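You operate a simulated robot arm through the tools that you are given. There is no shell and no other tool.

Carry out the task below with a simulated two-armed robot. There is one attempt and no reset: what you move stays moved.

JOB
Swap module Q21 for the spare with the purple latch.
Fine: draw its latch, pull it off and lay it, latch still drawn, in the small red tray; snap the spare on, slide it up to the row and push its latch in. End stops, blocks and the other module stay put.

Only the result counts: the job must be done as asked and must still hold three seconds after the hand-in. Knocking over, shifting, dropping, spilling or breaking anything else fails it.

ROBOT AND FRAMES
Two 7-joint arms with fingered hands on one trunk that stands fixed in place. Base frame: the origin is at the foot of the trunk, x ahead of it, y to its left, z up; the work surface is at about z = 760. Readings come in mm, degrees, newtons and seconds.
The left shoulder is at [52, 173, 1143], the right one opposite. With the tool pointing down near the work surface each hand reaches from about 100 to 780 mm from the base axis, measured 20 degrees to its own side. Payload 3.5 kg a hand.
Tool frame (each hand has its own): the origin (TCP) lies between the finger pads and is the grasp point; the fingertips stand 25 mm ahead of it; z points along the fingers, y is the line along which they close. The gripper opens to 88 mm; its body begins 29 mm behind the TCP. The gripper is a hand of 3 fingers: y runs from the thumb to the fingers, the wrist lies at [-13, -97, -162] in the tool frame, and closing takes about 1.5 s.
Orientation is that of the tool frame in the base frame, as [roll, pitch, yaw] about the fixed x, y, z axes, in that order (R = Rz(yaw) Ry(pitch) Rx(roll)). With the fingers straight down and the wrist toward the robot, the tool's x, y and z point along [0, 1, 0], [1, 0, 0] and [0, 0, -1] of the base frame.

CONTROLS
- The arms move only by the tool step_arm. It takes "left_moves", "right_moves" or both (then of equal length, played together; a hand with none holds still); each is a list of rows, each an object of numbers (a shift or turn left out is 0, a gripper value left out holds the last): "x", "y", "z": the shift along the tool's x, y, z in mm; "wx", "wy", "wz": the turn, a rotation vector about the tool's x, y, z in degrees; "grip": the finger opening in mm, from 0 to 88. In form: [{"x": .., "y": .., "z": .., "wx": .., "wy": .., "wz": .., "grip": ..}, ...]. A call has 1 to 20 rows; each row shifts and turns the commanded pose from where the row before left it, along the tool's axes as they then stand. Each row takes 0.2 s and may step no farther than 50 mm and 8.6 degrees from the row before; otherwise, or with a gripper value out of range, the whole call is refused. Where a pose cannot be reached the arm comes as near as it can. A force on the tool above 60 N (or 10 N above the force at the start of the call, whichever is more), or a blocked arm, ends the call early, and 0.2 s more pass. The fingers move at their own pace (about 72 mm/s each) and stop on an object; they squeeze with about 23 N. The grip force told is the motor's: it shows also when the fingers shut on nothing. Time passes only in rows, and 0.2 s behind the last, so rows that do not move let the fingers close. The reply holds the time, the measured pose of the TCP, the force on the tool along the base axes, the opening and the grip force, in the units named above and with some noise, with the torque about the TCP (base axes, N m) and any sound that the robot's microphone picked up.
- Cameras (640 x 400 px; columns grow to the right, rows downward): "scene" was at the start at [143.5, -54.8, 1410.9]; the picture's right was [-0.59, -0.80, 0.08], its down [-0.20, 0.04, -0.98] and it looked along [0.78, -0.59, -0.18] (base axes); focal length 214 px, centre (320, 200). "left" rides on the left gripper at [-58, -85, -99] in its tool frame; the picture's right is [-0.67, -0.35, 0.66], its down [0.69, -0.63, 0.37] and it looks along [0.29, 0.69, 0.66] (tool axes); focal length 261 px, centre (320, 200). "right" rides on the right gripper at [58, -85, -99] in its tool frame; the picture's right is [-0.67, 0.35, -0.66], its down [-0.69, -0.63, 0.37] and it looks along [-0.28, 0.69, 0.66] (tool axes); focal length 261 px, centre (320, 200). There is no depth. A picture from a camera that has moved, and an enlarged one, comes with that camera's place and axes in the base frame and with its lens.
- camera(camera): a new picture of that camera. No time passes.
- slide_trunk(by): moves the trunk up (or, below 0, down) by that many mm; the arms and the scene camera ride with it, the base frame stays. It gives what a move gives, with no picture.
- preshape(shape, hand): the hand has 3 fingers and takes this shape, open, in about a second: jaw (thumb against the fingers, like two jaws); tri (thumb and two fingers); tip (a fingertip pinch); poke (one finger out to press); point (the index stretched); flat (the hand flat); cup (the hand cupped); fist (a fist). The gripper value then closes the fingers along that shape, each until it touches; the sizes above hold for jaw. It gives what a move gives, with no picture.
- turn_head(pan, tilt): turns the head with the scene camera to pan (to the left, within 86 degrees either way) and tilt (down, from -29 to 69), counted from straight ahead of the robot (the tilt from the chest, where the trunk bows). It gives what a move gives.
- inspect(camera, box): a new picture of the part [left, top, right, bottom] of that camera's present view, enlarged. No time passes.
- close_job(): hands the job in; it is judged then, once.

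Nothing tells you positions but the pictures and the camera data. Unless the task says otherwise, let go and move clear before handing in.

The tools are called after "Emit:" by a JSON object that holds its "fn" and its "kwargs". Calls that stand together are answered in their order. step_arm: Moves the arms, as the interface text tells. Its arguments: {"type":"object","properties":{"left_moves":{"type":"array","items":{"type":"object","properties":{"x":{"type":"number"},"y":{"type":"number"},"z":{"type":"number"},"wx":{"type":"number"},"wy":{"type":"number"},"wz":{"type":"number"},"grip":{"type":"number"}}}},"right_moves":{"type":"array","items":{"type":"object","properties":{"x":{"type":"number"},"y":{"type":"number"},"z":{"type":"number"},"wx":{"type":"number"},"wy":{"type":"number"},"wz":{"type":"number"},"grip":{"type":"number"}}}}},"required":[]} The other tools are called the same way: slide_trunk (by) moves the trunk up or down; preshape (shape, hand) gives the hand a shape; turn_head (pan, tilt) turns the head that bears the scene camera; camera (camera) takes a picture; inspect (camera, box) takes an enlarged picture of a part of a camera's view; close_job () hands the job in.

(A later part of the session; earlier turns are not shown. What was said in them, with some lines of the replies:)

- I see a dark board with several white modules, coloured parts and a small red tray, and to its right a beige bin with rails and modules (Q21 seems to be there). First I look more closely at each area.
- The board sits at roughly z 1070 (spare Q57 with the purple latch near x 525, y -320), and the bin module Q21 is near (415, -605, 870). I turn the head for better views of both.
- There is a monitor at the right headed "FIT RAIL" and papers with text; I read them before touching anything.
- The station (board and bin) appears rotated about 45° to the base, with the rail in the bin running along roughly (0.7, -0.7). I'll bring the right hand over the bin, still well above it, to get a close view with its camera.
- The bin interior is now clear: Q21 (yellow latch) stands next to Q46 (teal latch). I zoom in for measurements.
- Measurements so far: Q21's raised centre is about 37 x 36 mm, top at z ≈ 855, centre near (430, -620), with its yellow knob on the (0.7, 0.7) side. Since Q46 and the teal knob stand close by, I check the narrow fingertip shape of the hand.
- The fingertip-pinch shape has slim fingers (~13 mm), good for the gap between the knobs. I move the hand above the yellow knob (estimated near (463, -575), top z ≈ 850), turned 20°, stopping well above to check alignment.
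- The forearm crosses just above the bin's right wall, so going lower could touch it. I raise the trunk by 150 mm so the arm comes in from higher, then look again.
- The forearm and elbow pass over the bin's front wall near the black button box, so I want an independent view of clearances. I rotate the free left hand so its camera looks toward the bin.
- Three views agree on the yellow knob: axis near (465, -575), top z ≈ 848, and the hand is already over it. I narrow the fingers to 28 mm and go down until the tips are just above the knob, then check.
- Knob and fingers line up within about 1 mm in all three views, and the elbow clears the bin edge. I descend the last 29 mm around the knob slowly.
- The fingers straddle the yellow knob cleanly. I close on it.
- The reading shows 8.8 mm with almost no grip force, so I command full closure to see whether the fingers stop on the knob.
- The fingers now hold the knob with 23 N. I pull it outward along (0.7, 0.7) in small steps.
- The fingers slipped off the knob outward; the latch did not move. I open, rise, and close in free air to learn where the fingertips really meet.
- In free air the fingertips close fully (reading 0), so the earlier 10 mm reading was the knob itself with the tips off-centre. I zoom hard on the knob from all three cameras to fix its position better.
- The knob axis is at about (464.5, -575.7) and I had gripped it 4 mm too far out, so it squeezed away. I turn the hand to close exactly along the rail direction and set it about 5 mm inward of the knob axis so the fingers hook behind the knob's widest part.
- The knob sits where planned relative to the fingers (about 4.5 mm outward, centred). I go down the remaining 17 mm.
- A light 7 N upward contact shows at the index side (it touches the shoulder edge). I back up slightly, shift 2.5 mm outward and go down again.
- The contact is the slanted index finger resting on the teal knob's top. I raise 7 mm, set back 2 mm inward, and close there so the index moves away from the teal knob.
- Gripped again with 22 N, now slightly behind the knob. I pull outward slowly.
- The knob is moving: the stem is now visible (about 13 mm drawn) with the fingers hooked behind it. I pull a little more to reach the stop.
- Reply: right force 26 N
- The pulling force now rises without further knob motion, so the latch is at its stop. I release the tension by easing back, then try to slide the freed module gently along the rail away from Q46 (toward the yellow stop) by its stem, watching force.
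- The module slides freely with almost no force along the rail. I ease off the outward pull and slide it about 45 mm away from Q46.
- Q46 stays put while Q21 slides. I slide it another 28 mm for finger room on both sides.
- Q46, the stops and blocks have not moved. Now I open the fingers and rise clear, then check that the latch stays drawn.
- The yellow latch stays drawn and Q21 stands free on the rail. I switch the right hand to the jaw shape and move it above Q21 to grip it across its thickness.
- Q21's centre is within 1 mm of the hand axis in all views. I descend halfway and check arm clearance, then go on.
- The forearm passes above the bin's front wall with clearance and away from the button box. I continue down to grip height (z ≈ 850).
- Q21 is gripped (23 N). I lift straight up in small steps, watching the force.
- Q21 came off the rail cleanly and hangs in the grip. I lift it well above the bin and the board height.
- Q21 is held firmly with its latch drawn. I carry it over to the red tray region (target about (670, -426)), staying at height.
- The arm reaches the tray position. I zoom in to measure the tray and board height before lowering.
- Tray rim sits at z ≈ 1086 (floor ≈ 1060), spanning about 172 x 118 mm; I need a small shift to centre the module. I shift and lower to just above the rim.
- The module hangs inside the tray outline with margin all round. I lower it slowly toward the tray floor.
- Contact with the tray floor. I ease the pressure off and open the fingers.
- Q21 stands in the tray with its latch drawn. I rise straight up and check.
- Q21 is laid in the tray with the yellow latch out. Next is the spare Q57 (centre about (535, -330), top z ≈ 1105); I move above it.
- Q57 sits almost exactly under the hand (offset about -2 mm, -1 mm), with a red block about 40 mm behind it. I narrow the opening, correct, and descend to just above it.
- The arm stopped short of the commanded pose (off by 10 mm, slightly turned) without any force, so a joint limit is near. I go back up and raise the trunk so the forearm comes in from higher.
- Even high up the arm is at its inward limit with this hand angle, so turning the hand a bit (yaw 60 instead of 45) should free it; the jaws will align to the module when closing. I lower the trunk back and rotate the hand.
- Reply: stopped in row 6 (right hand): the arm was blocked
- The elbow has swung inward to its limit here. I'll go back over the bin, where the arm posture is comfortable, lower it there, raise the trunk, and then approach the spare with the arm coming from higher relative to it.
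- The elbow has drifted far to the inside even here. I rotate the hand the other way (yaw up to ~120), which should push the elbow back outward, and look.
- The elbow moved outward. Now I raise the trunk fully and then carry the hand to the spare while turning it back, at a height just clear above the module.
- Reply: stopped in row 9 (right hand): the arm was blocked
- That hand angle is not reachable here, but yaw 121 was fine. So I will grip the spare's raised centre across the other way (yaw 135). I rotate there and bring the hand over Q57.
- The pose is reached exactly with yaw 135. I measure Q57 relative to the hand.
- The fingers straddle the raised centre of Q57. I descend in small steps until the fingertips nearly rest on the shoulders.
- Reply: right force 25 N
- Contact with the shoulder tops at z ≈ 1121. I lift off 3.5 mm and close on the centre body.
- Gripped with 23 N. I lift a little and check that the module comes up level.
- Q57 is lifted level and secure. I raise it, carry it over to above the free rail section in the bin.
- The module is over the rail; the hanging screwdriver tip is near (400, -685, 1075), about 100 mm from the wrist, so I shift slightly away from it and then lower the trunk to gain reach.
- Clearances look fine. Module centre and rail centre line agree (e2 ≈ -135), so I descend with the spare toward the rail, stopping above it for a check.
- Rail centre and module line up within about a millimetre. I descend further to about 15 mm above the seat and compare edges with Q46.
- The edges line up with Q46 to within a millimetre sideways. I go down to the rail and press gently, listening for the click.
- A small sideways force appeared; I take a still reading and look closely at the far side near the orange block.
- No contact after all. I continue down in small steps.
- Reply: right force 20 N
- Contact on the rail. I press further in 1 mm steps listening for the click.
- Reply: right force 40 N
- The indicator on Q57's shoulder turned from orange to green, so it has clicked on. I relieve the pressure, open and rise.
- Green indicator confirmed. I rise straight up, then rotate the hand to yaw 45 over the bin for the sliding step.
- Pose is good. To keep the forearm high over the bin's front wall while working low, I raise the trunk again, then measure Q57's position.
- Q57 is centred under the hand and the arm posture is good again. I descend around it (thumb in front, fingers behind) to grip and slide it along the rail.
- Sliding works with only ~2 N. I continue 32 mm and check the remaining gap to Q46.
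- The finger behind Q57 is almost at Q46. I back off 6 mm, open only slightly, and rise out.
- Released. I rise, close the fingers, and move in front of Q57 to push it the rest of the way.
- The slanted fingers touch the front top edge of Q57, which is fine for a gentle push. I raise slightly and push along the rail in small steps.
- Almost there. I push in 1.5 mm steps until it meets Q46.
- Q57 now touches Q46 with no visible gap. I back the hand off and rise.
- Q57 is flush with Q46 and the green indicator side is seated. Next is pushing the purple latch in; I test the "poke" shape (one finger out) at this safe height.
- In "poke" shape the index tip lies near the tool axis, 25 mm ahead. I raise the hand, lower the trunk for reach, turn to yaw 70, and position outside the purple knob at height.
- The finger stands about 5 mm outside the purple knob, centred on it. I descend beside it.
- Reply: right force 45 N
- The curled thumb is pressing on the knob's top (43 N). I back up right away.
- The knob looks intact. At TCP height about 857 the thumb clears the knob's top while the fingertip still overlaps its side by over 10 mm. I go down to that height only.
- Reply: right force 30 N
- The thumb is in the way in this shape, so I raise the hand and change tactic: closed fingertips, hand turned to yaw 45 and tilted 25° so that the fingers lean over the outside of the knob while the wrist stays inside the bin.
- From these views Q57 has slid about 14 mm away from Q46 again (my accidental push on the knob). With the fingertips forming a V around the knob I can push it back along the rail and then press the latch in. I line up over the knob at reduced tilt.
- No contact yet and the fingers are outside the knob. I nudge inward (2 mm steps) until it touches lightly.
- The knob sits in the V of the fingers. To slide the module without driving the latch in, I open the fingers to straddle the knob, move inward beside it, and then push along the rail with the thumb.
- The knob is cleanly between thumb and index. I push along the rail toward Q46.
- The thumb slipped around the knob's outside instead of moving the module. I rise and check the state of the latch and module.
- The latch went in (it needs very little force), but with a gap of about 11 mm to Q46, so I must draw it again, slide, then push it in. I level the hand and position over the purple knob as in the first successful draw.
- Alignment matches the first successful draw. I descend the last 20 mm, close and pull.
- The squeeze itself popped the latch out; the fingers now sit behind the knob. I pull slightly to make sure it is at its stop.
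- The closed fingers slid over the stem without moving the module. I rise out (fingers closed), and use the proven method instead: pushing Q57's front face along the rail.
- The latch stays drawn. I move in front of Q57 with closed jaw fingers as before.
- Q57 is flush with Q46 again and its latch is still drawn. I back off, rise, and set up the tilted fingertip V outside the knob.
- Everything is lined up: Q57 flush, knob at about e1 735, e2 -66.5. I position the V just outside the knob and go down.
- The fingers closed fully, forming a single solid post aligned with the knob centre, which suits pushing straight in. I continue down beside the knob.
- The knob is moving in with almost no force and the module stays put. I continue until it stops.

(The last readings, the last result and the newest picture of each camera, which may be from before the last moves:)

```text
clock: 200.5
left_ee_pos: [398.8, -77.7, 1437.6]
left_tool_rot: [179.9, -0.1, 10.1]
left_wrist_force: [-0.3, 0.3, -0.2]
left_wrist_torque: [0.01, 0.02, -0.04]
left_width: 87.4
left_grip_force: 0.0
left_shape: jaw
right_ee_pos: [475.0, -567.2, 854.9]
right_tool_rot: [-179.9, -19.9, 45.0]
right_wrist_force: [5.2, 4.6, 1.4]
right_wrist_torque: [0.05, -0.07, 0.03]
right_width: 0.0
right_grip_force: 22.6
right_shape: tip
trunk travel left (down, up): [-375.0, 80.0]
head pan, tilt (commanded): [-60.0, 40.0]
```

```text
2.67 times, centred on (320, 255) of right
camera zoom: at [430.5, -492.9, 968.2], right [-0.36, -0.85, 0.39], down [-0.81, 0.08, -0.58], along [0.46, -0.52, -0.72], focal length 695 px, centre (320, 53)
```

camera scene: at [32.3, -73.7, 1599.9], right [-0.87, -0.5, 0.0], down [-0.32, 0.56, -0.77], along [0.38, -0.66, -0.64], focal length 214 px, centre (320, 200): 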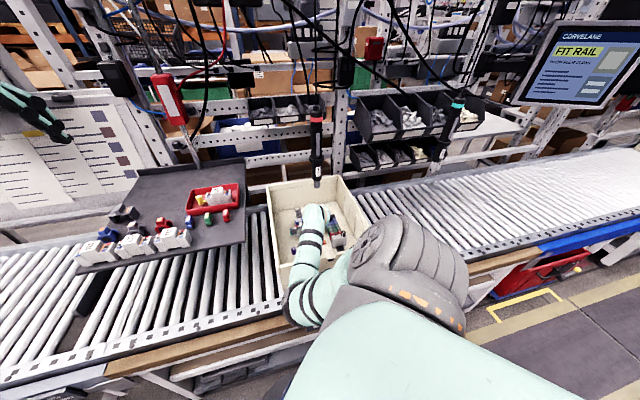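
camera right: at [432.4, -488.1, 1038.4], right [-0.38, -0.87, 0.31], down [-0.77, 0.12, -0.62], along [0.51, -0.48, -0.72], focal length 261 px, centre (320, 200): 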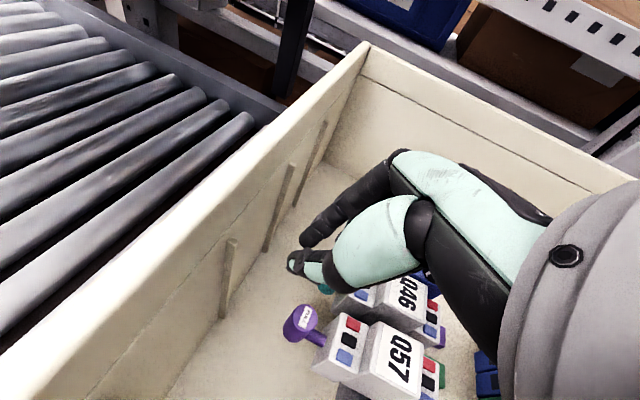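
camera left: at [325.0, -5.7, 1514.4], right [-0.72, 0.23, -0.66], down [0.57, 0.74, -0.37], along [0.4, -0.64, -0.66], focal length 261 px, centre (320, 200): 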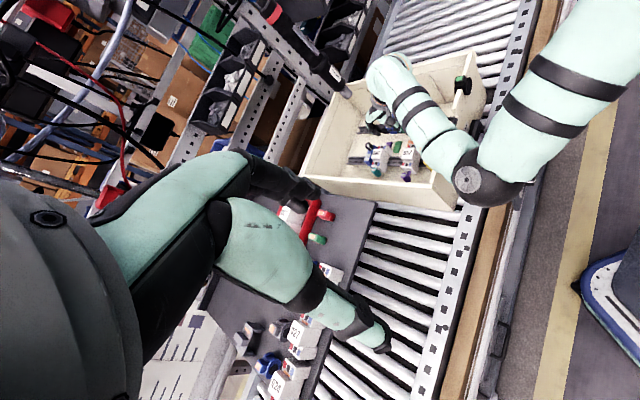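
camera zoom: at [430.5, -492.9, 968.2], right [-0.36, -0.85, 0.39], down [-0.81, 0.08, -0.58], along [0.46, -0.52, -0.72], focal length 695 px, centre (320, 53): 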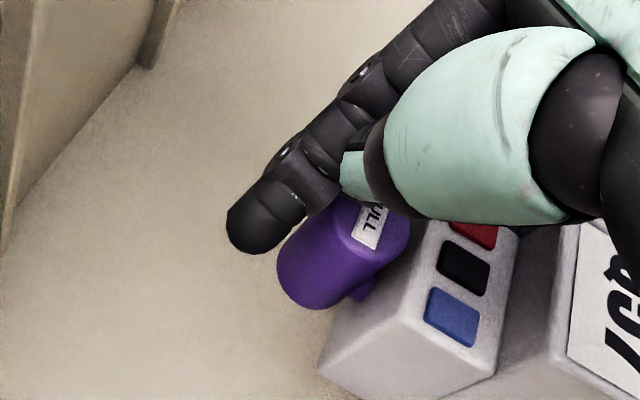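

Emit:
{"fn": "step_arm", "kwargs": {"right_moves": [{"x": -1.41, "z": -0.51}, {}]}}

Emit:
{"fn": "step_arm", "kwargs": {"right_moves": [{"x": -1.41, "z": -0.51}, {}]}}

Emit:
{"fn": "inspect", "kwargs": {"camera": "right", "box": [230, 180, 410, 330]}}

Emit:
{"fn": "inspect", "kwargs": {"camera": "left", "box": [360, 145, 420, 195]}}

```text
clock: 201.1
left_ee_pos: [397.7, -77.8, 1438.1]
left_tool_rot: [179.9, 0.1, 10.0]
left_wrist_force: [0.5, -0.1, -0.4]
left_wrist_torque: [0.01, -0.03, 0.05]
left_width: 87.7
left_grip_force: 0.0
left_shape: jaw
right_ee_pos: [474.4, -568.7, 854.8]
right_tool_rot: [-180.0, -19.9, 44.9]
right_wrist_force: [7.0, 5.3, 2.7]
right_wrist_torque: [0.04, -0.09, 0.07]
right_width: 0.1
right_grip_force: 23.3
right_shape: tip
trunk travel left (down, up): [-375.0, 80.0]
head pan, tilt (commanded): [-60.0, 40.0]
```

```text
clock: 201.7
left_ee_pos: [397.7, -77.4, 1435.8]
left_tool_rot: [179.9, 0.1, 10.1]
left_wrist_force: [0.4, 0.1, -0.4]
left_wrist_torque: [0.02, 0.0, 0.04]
left_width: 87.6
left_grip_force: 0.0
left_shape: jaw
right_ee_pos: [473.2, -568.5, 855.3]
right_tool_rot: [179.9, -19.9, 45.0]
right_wrist_force: [9.6, 7.1, 2.7]
right_wrist_torque: [0.04, -0.12, 0.08]
right_width: 0.2
right_grip_force: 23.1
right_shape: tip
trunk travel left (down, up): [-375.0, 80.0]
head pan, tilt (commanded): [-60.0, 40.0]
```

```text
2.67 times, centred on (320, 255) of right
camera zoom: at [428.5, -494.4, 968.3], right [-0.36, -0.85, 0.39], down [-0.81, 0.08, -0.58], along [0.46, -0.52, -0.72], focal length 695 px, centre (320, 53)
```

zoom: 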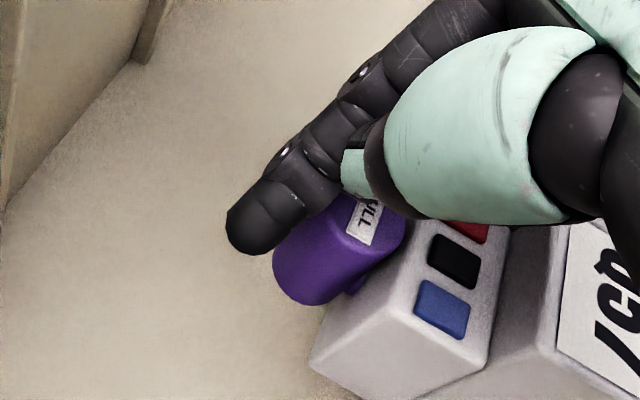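

```text
8.00 times, centred on (390, 170) of left
camera zoom: at [326.6, -3.5, 1536.1], right [-0.72, 0.22, -0.66], down [0.57, 0.74, -0.37], along [0.4, -0.64, -0.66], focal length 2085 px, centre (-240, 440)
```

zoom: 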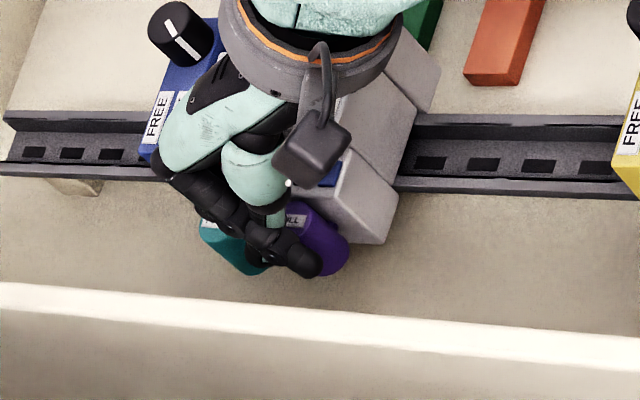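

The force now rises without motion, so the latch is fully in. I back off outward, rise, and inspect.

Emit:
{"fn": "step_arm", "kwargs": {"right_moves": [{"x": 4.7, "z": 1.7}, {"x": 4.7, "z": 1.7}, {"x": 3.8, "z": 1.4}, {"x": 5.1, "z": -14.1}, {"x": 6.8, "z": -18.8}, {"x": 6.8, "z": -18.8}, {"x": 6.8, "z": -18.8}, {"x": 6.8, "z": -18.8}, {}]}}

Emit:
{"fn": "inspect", "kwargs": {"camera": "right", "box": [230, 220, 430, 390]}}

Emit:
{"fn": "inspect", "kwargs": {"camera": "left", "box": [360, 135, 420, 185]}}

Emit:
{"fn": "inspect", "kwargs": {"camera": "scene", "box": [280, 190, 330, 230]}}

```text
clock: 203.7
left_ee_pos: [397.4, -79.6, 1436.9]
left_tool_rot: [179.9, 0.0, 9.9]
left_wrist_force: [-0.9, 0.4, 0.1]
left_wrist_torque: [0.02, -0.02, 0.03]
left_width: 87.7
left_grip_force: 0.1
left_shape: jaw
right_ee_pos: [482.4, -560.8, 951.9]
right_tool_rot: [179.9, -19.9, 44.9]
right_wrist_force: [0.7, -0.5, 0.0]
right_wrist_torque: [0.0, 0.01, 0.0]
right_width: 0.3
right_grip_force: 22.5
right_shape: tip
trunk travel left (down, up): [-375.0, 80.0]
head pan, tilt (commanded): [-60.0, 40.0]
```

```text
2.35 times, centred on (330, 305) of right
camera zoom: at [437.9, -485.9, 1063.6], right [-0.36, -0.85, 0.39], down [-0.81, 0.08, -0.58], along [0.46, -0.52, -0.72], focal length 613 px, centre (296, -47)
```

zoom: 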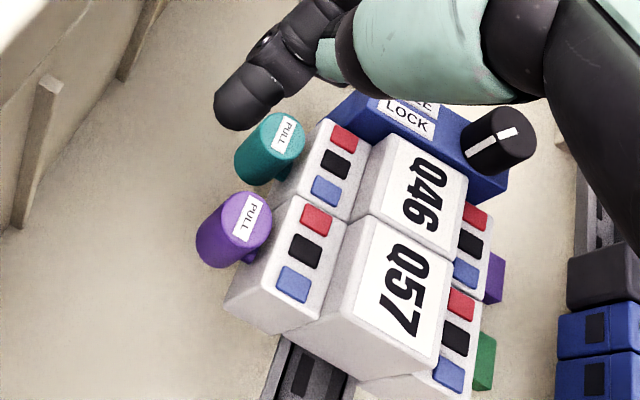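

```text
8.00 times, centred on (390, 160) of left
camera zoom: at [325.1, -5.6, 1536.4], right [-0.72, 0.23, -0.66], down [0.57, 0.74, -0.37], along [0.4, -0.64, -0.66], focal length 2085 px, centre (-240, 520)
```

zoom: 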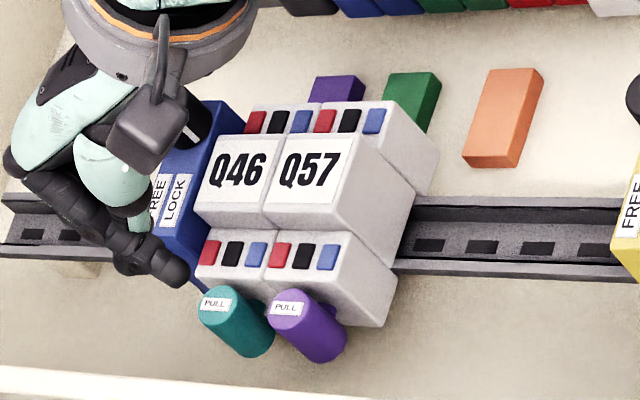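

```text
10.00 times, centred on (305, 210) of scene
camera zoom: at [41.9, -73.8, 1521.0], right [-0.87, -0.5, 0.02], down [-0.34, 0.56, -0.76], along [0.37, -0.66, -0.65], focal length 2145 px, centre (470, 100)
```

zoom: 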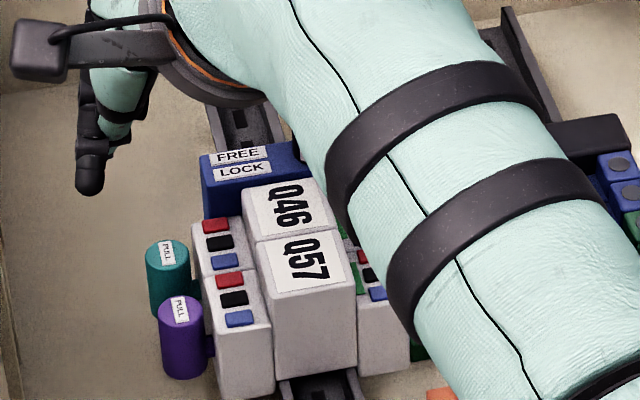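

Q57 is flush with Q46 and its purple latch is fully in, level with the teal one; blocks and end stops are unchanged. I level the hand, rise clear of the bin, and check the tray once more.

Emit:
{"fn": "step_arm", "kwargs": {"right_moves": [{"x": 8.5, "z": -23.5}, {"x": 8.5, "z": -23.5}, {"wy": -6.7}, {"wy": -6.7}, {"wy": -6.6}, {"z": -30}, {"z": -30}, {"z": -30}, {"z": -30}, {"z": -30}, {}]}}

Emit:
{"fn": "camera", "kwargs": {"camera": "scene"}}

Emit:
{"fn": "camera", "kwargs": {"camera": "left"}}

Emit:
{"fn": "inspect", "kwargs": {"camera": "left", "box": [260, 60, 520, 260]}}

```text
clock: 206.1
left_ee_pos: [396.9, -79.7, 1437.7]
left_tool_rot: [180.0, 0.0, 9.9]
left_wrist_force: [-0.7, -1.5, 0.0]
left_wrist_torque: [-0.02, -0.02, 0.02]
left_width: 87.8
left_grip_force: 0.1
left_shape: jaw
right_ee_pos: [481.6, -561.3, 1152.0]
right_tool_rot: [-180.0, 0.0, 45.0]
right_wrist_force: [-1.0, 0.2, -0.3]
right_wrist_torque: [0.02, -0.07, 0.01]
right_width: 0.1
right_grip_force: 23.3
right_shape: tip
trunk travel left (down, up): [-375.0, 80.0]
head pan, tilt (commanded): [-60.0, 40.0]
```

```text
taken
camera scene: at [41.7, -74.1, 1521.0], right [-0.87, -0.5, 0.02], down [-0.34, 0.56, -0.76], along [0.37, -0.66, -0.65], focal length 214 px, centre (320, 200)
```

scene: 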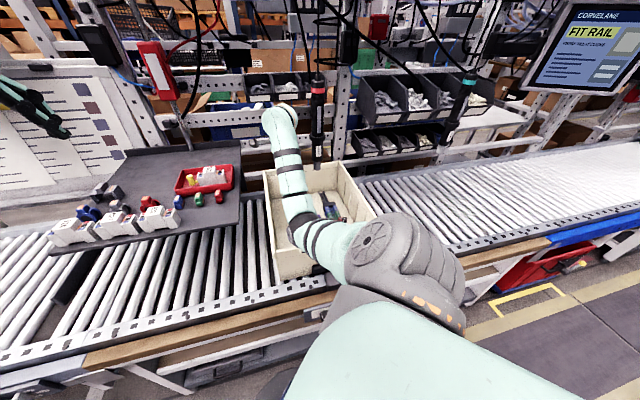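

```text
taken
camera left: at [325.0, -5.8, 1536.4], right [-0.72, 0.23, -0.66], down [0.57, 0.74, -0.37], along [0.4, -0.63, -0.66], focal length 261 px, centre (320, 200)
```

left: 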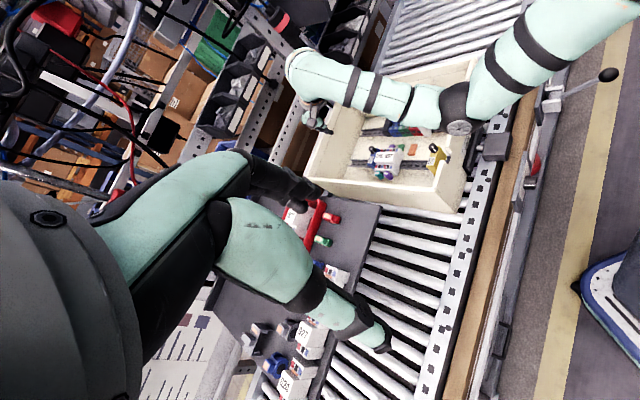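

```text
2.00 times, centred on (390, 160) of left
camera zoom: at [325.0, -5.8, 1536.4], right [-0.72, 0.23, -0.66], down [0.57, 0.74, -0.37], along [0.4, -0.63, -0.66], focal length 521 px, centre (180, 280)
```

zoom: 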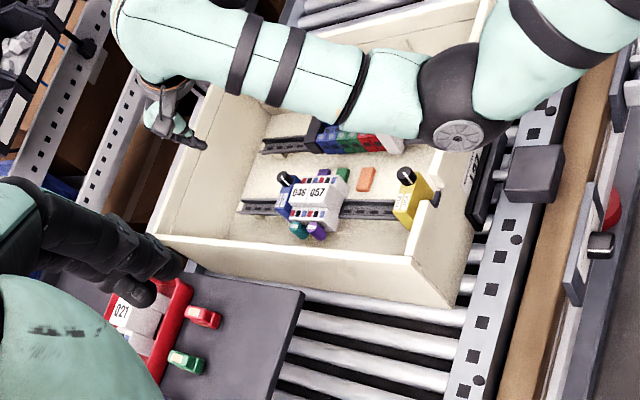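

Emit:
{"fn": "inspect", "kwargs": {"camera": "scene", "box": [160, 150, 250, 220]}}

Emit:
{"fn": "inspect", "kwargs": {"camera": "left", "box": [360, 135, 450, 190]}}

Emit:
{"fn": "camera", "kwargs": {"camera": "right"}}

Emit:
{"fn": "inspect", "kwargs": {"camera": "right", "box": [180, 240, 340, 390]}}

```text
5.71 times, centred on (205, 185) of scene
camera zoom: at [41.7, -74.1, 1521.0], right [-0.87, -0.5, 0.02], down [-0.34, 0.56, -0.76], along [0.37, -0.66, -0.65], focal length 1226 px, centre (977, 286)
```

zoom: 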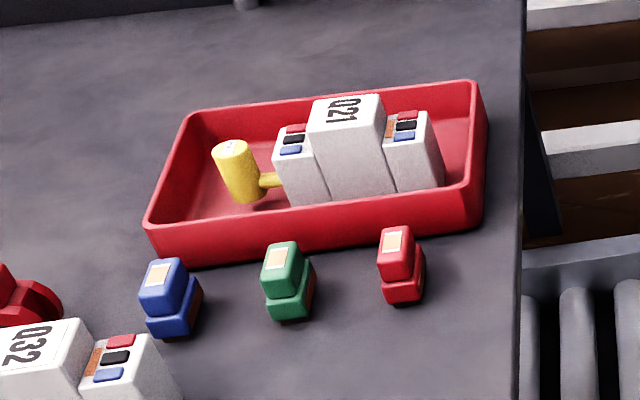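

```text
7.11 times, centred on (405, 162) of left
camera zoom: at [325.0, -5.8, 1536.4], right [-0.72, 0.23, -0.66], down [0.57, 0.74, -0.37], along [0.4, -0.63, -0.66], focal length 1854 px, centre (-284, 467)
```

zoom: 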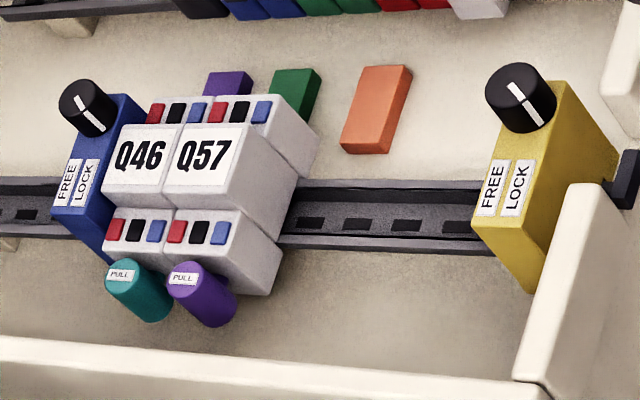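

```text
taken
camera right: at [463.3, -459.9, 1250.7], right [-0.23, -0.72, 0.66], down [-0.93, -0.04, -0.37], along [0.29, -0.69, -0.66], focal length 261 px, centre (320, 200)
```

right: 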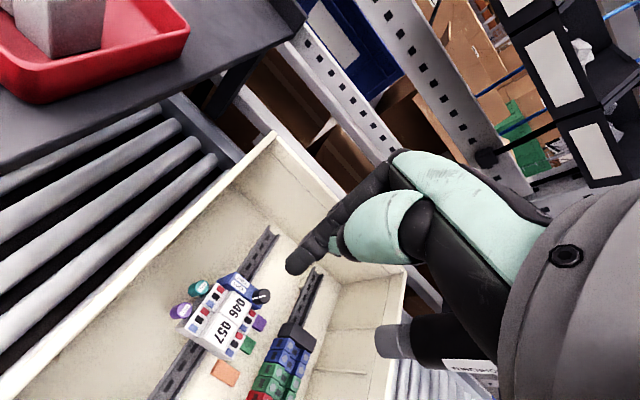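

```text
2.67 times, centred on (260, 315) of right
camera zoom: at [463.3, -459.9, 1250.7], right [-0.23, -0.72, 0.66], down [-0.93, -0.04, -0.37], along [0.29, -0.69, -0.66], focal length 695 px, centre (480, -107)
```

zoom: 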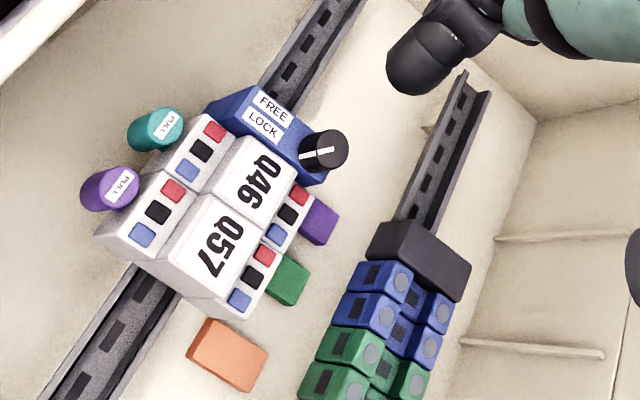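

Emit:
{"fn": "inspect", "kwargs": {"camera": "left", "box": [370, 140, 405, 175]}}

Emit:
{"fn": "inspect", "kwargs": {"camera": "right", "box": [200, 270, 280, 340]}}

```text
11.43 times, centred on (388, 158) of left
camera zoom: at [325.0, -5.8, 1536.4], right [-0.72, 0.23, -0.66], down [0.57, 0.74, -0.37], along [0.4, -0.63, -0.66], focal length 2979 px, centre (-451, 686)
```

zoom: 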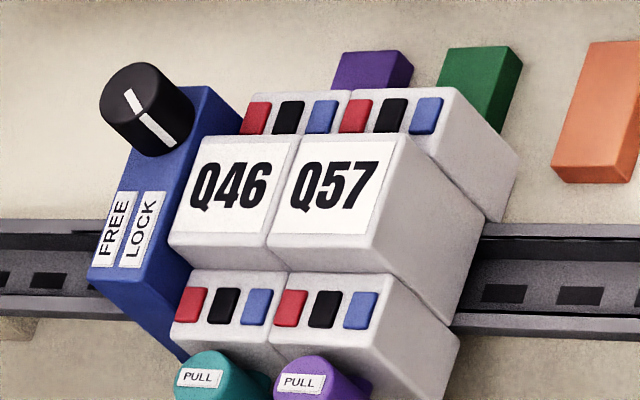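

```text
5.71 times, centred on (240, 305) of right
camera zoom: at [463.3, -459.9, 1250.7], right [-0.23, -0.72, 0.66], down [-0.93, -0.04, -0.37], along [0.29, -0.69, -0.66], focal length 1489 px, centre (777, -400)
```

zoom: 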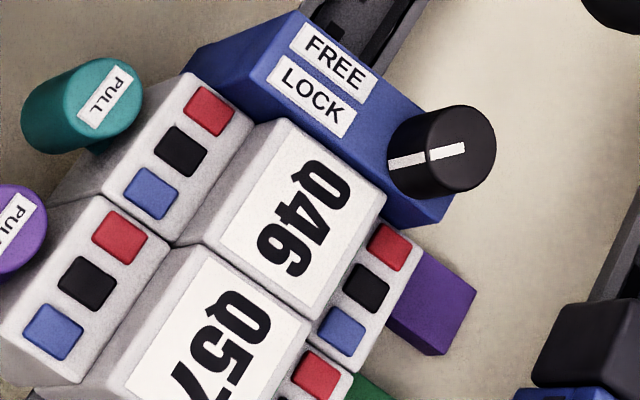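

Q57 sits tight against Q46 with its purple latch pushed in. Q21 lies in the red tray with its latch drawn, the stops, blocks and Q46 are where they were, and both hands are clear. I hand the job in.

Emit:
{"fn": "close_job", "kwargs": {}}

```text
The job is handed in.
```

I swapped module Q21 for the spare with the purple latch (Q57) and handed the job in; the result of the check hasn't come back.

- **Q21:** it lies in the small red tray with its yellow latch still drawn.
- **Q57:** it is on the rail and tight against Q46, with its purple latch pushed in. Its rail indicator turned from orange to green as I pressed it on.
- **Everything else:** Q46, both end stops and the coloured blocks show no movement in the final camera views. Both hands are clear of the bin and the board.

Three things did not go cleanly:

- **Knob pressed:** while setting up to push the latch in, a finger pressed on top of the purple knob twice, with up to about 44 N. That slid Q57 some 14 mm off the row. The knob looked undamaged afterwards.
- **Latched early:** sliding Q57 back the first time, I pushed the latch in while a gap of about 11 mm remained. I drew it again, slid Q57 tight against Q46 and pushed it in a second time.
- **No click heard:** the microphone did not report a click when Q57 snapped on, so I relied on the green indicator.
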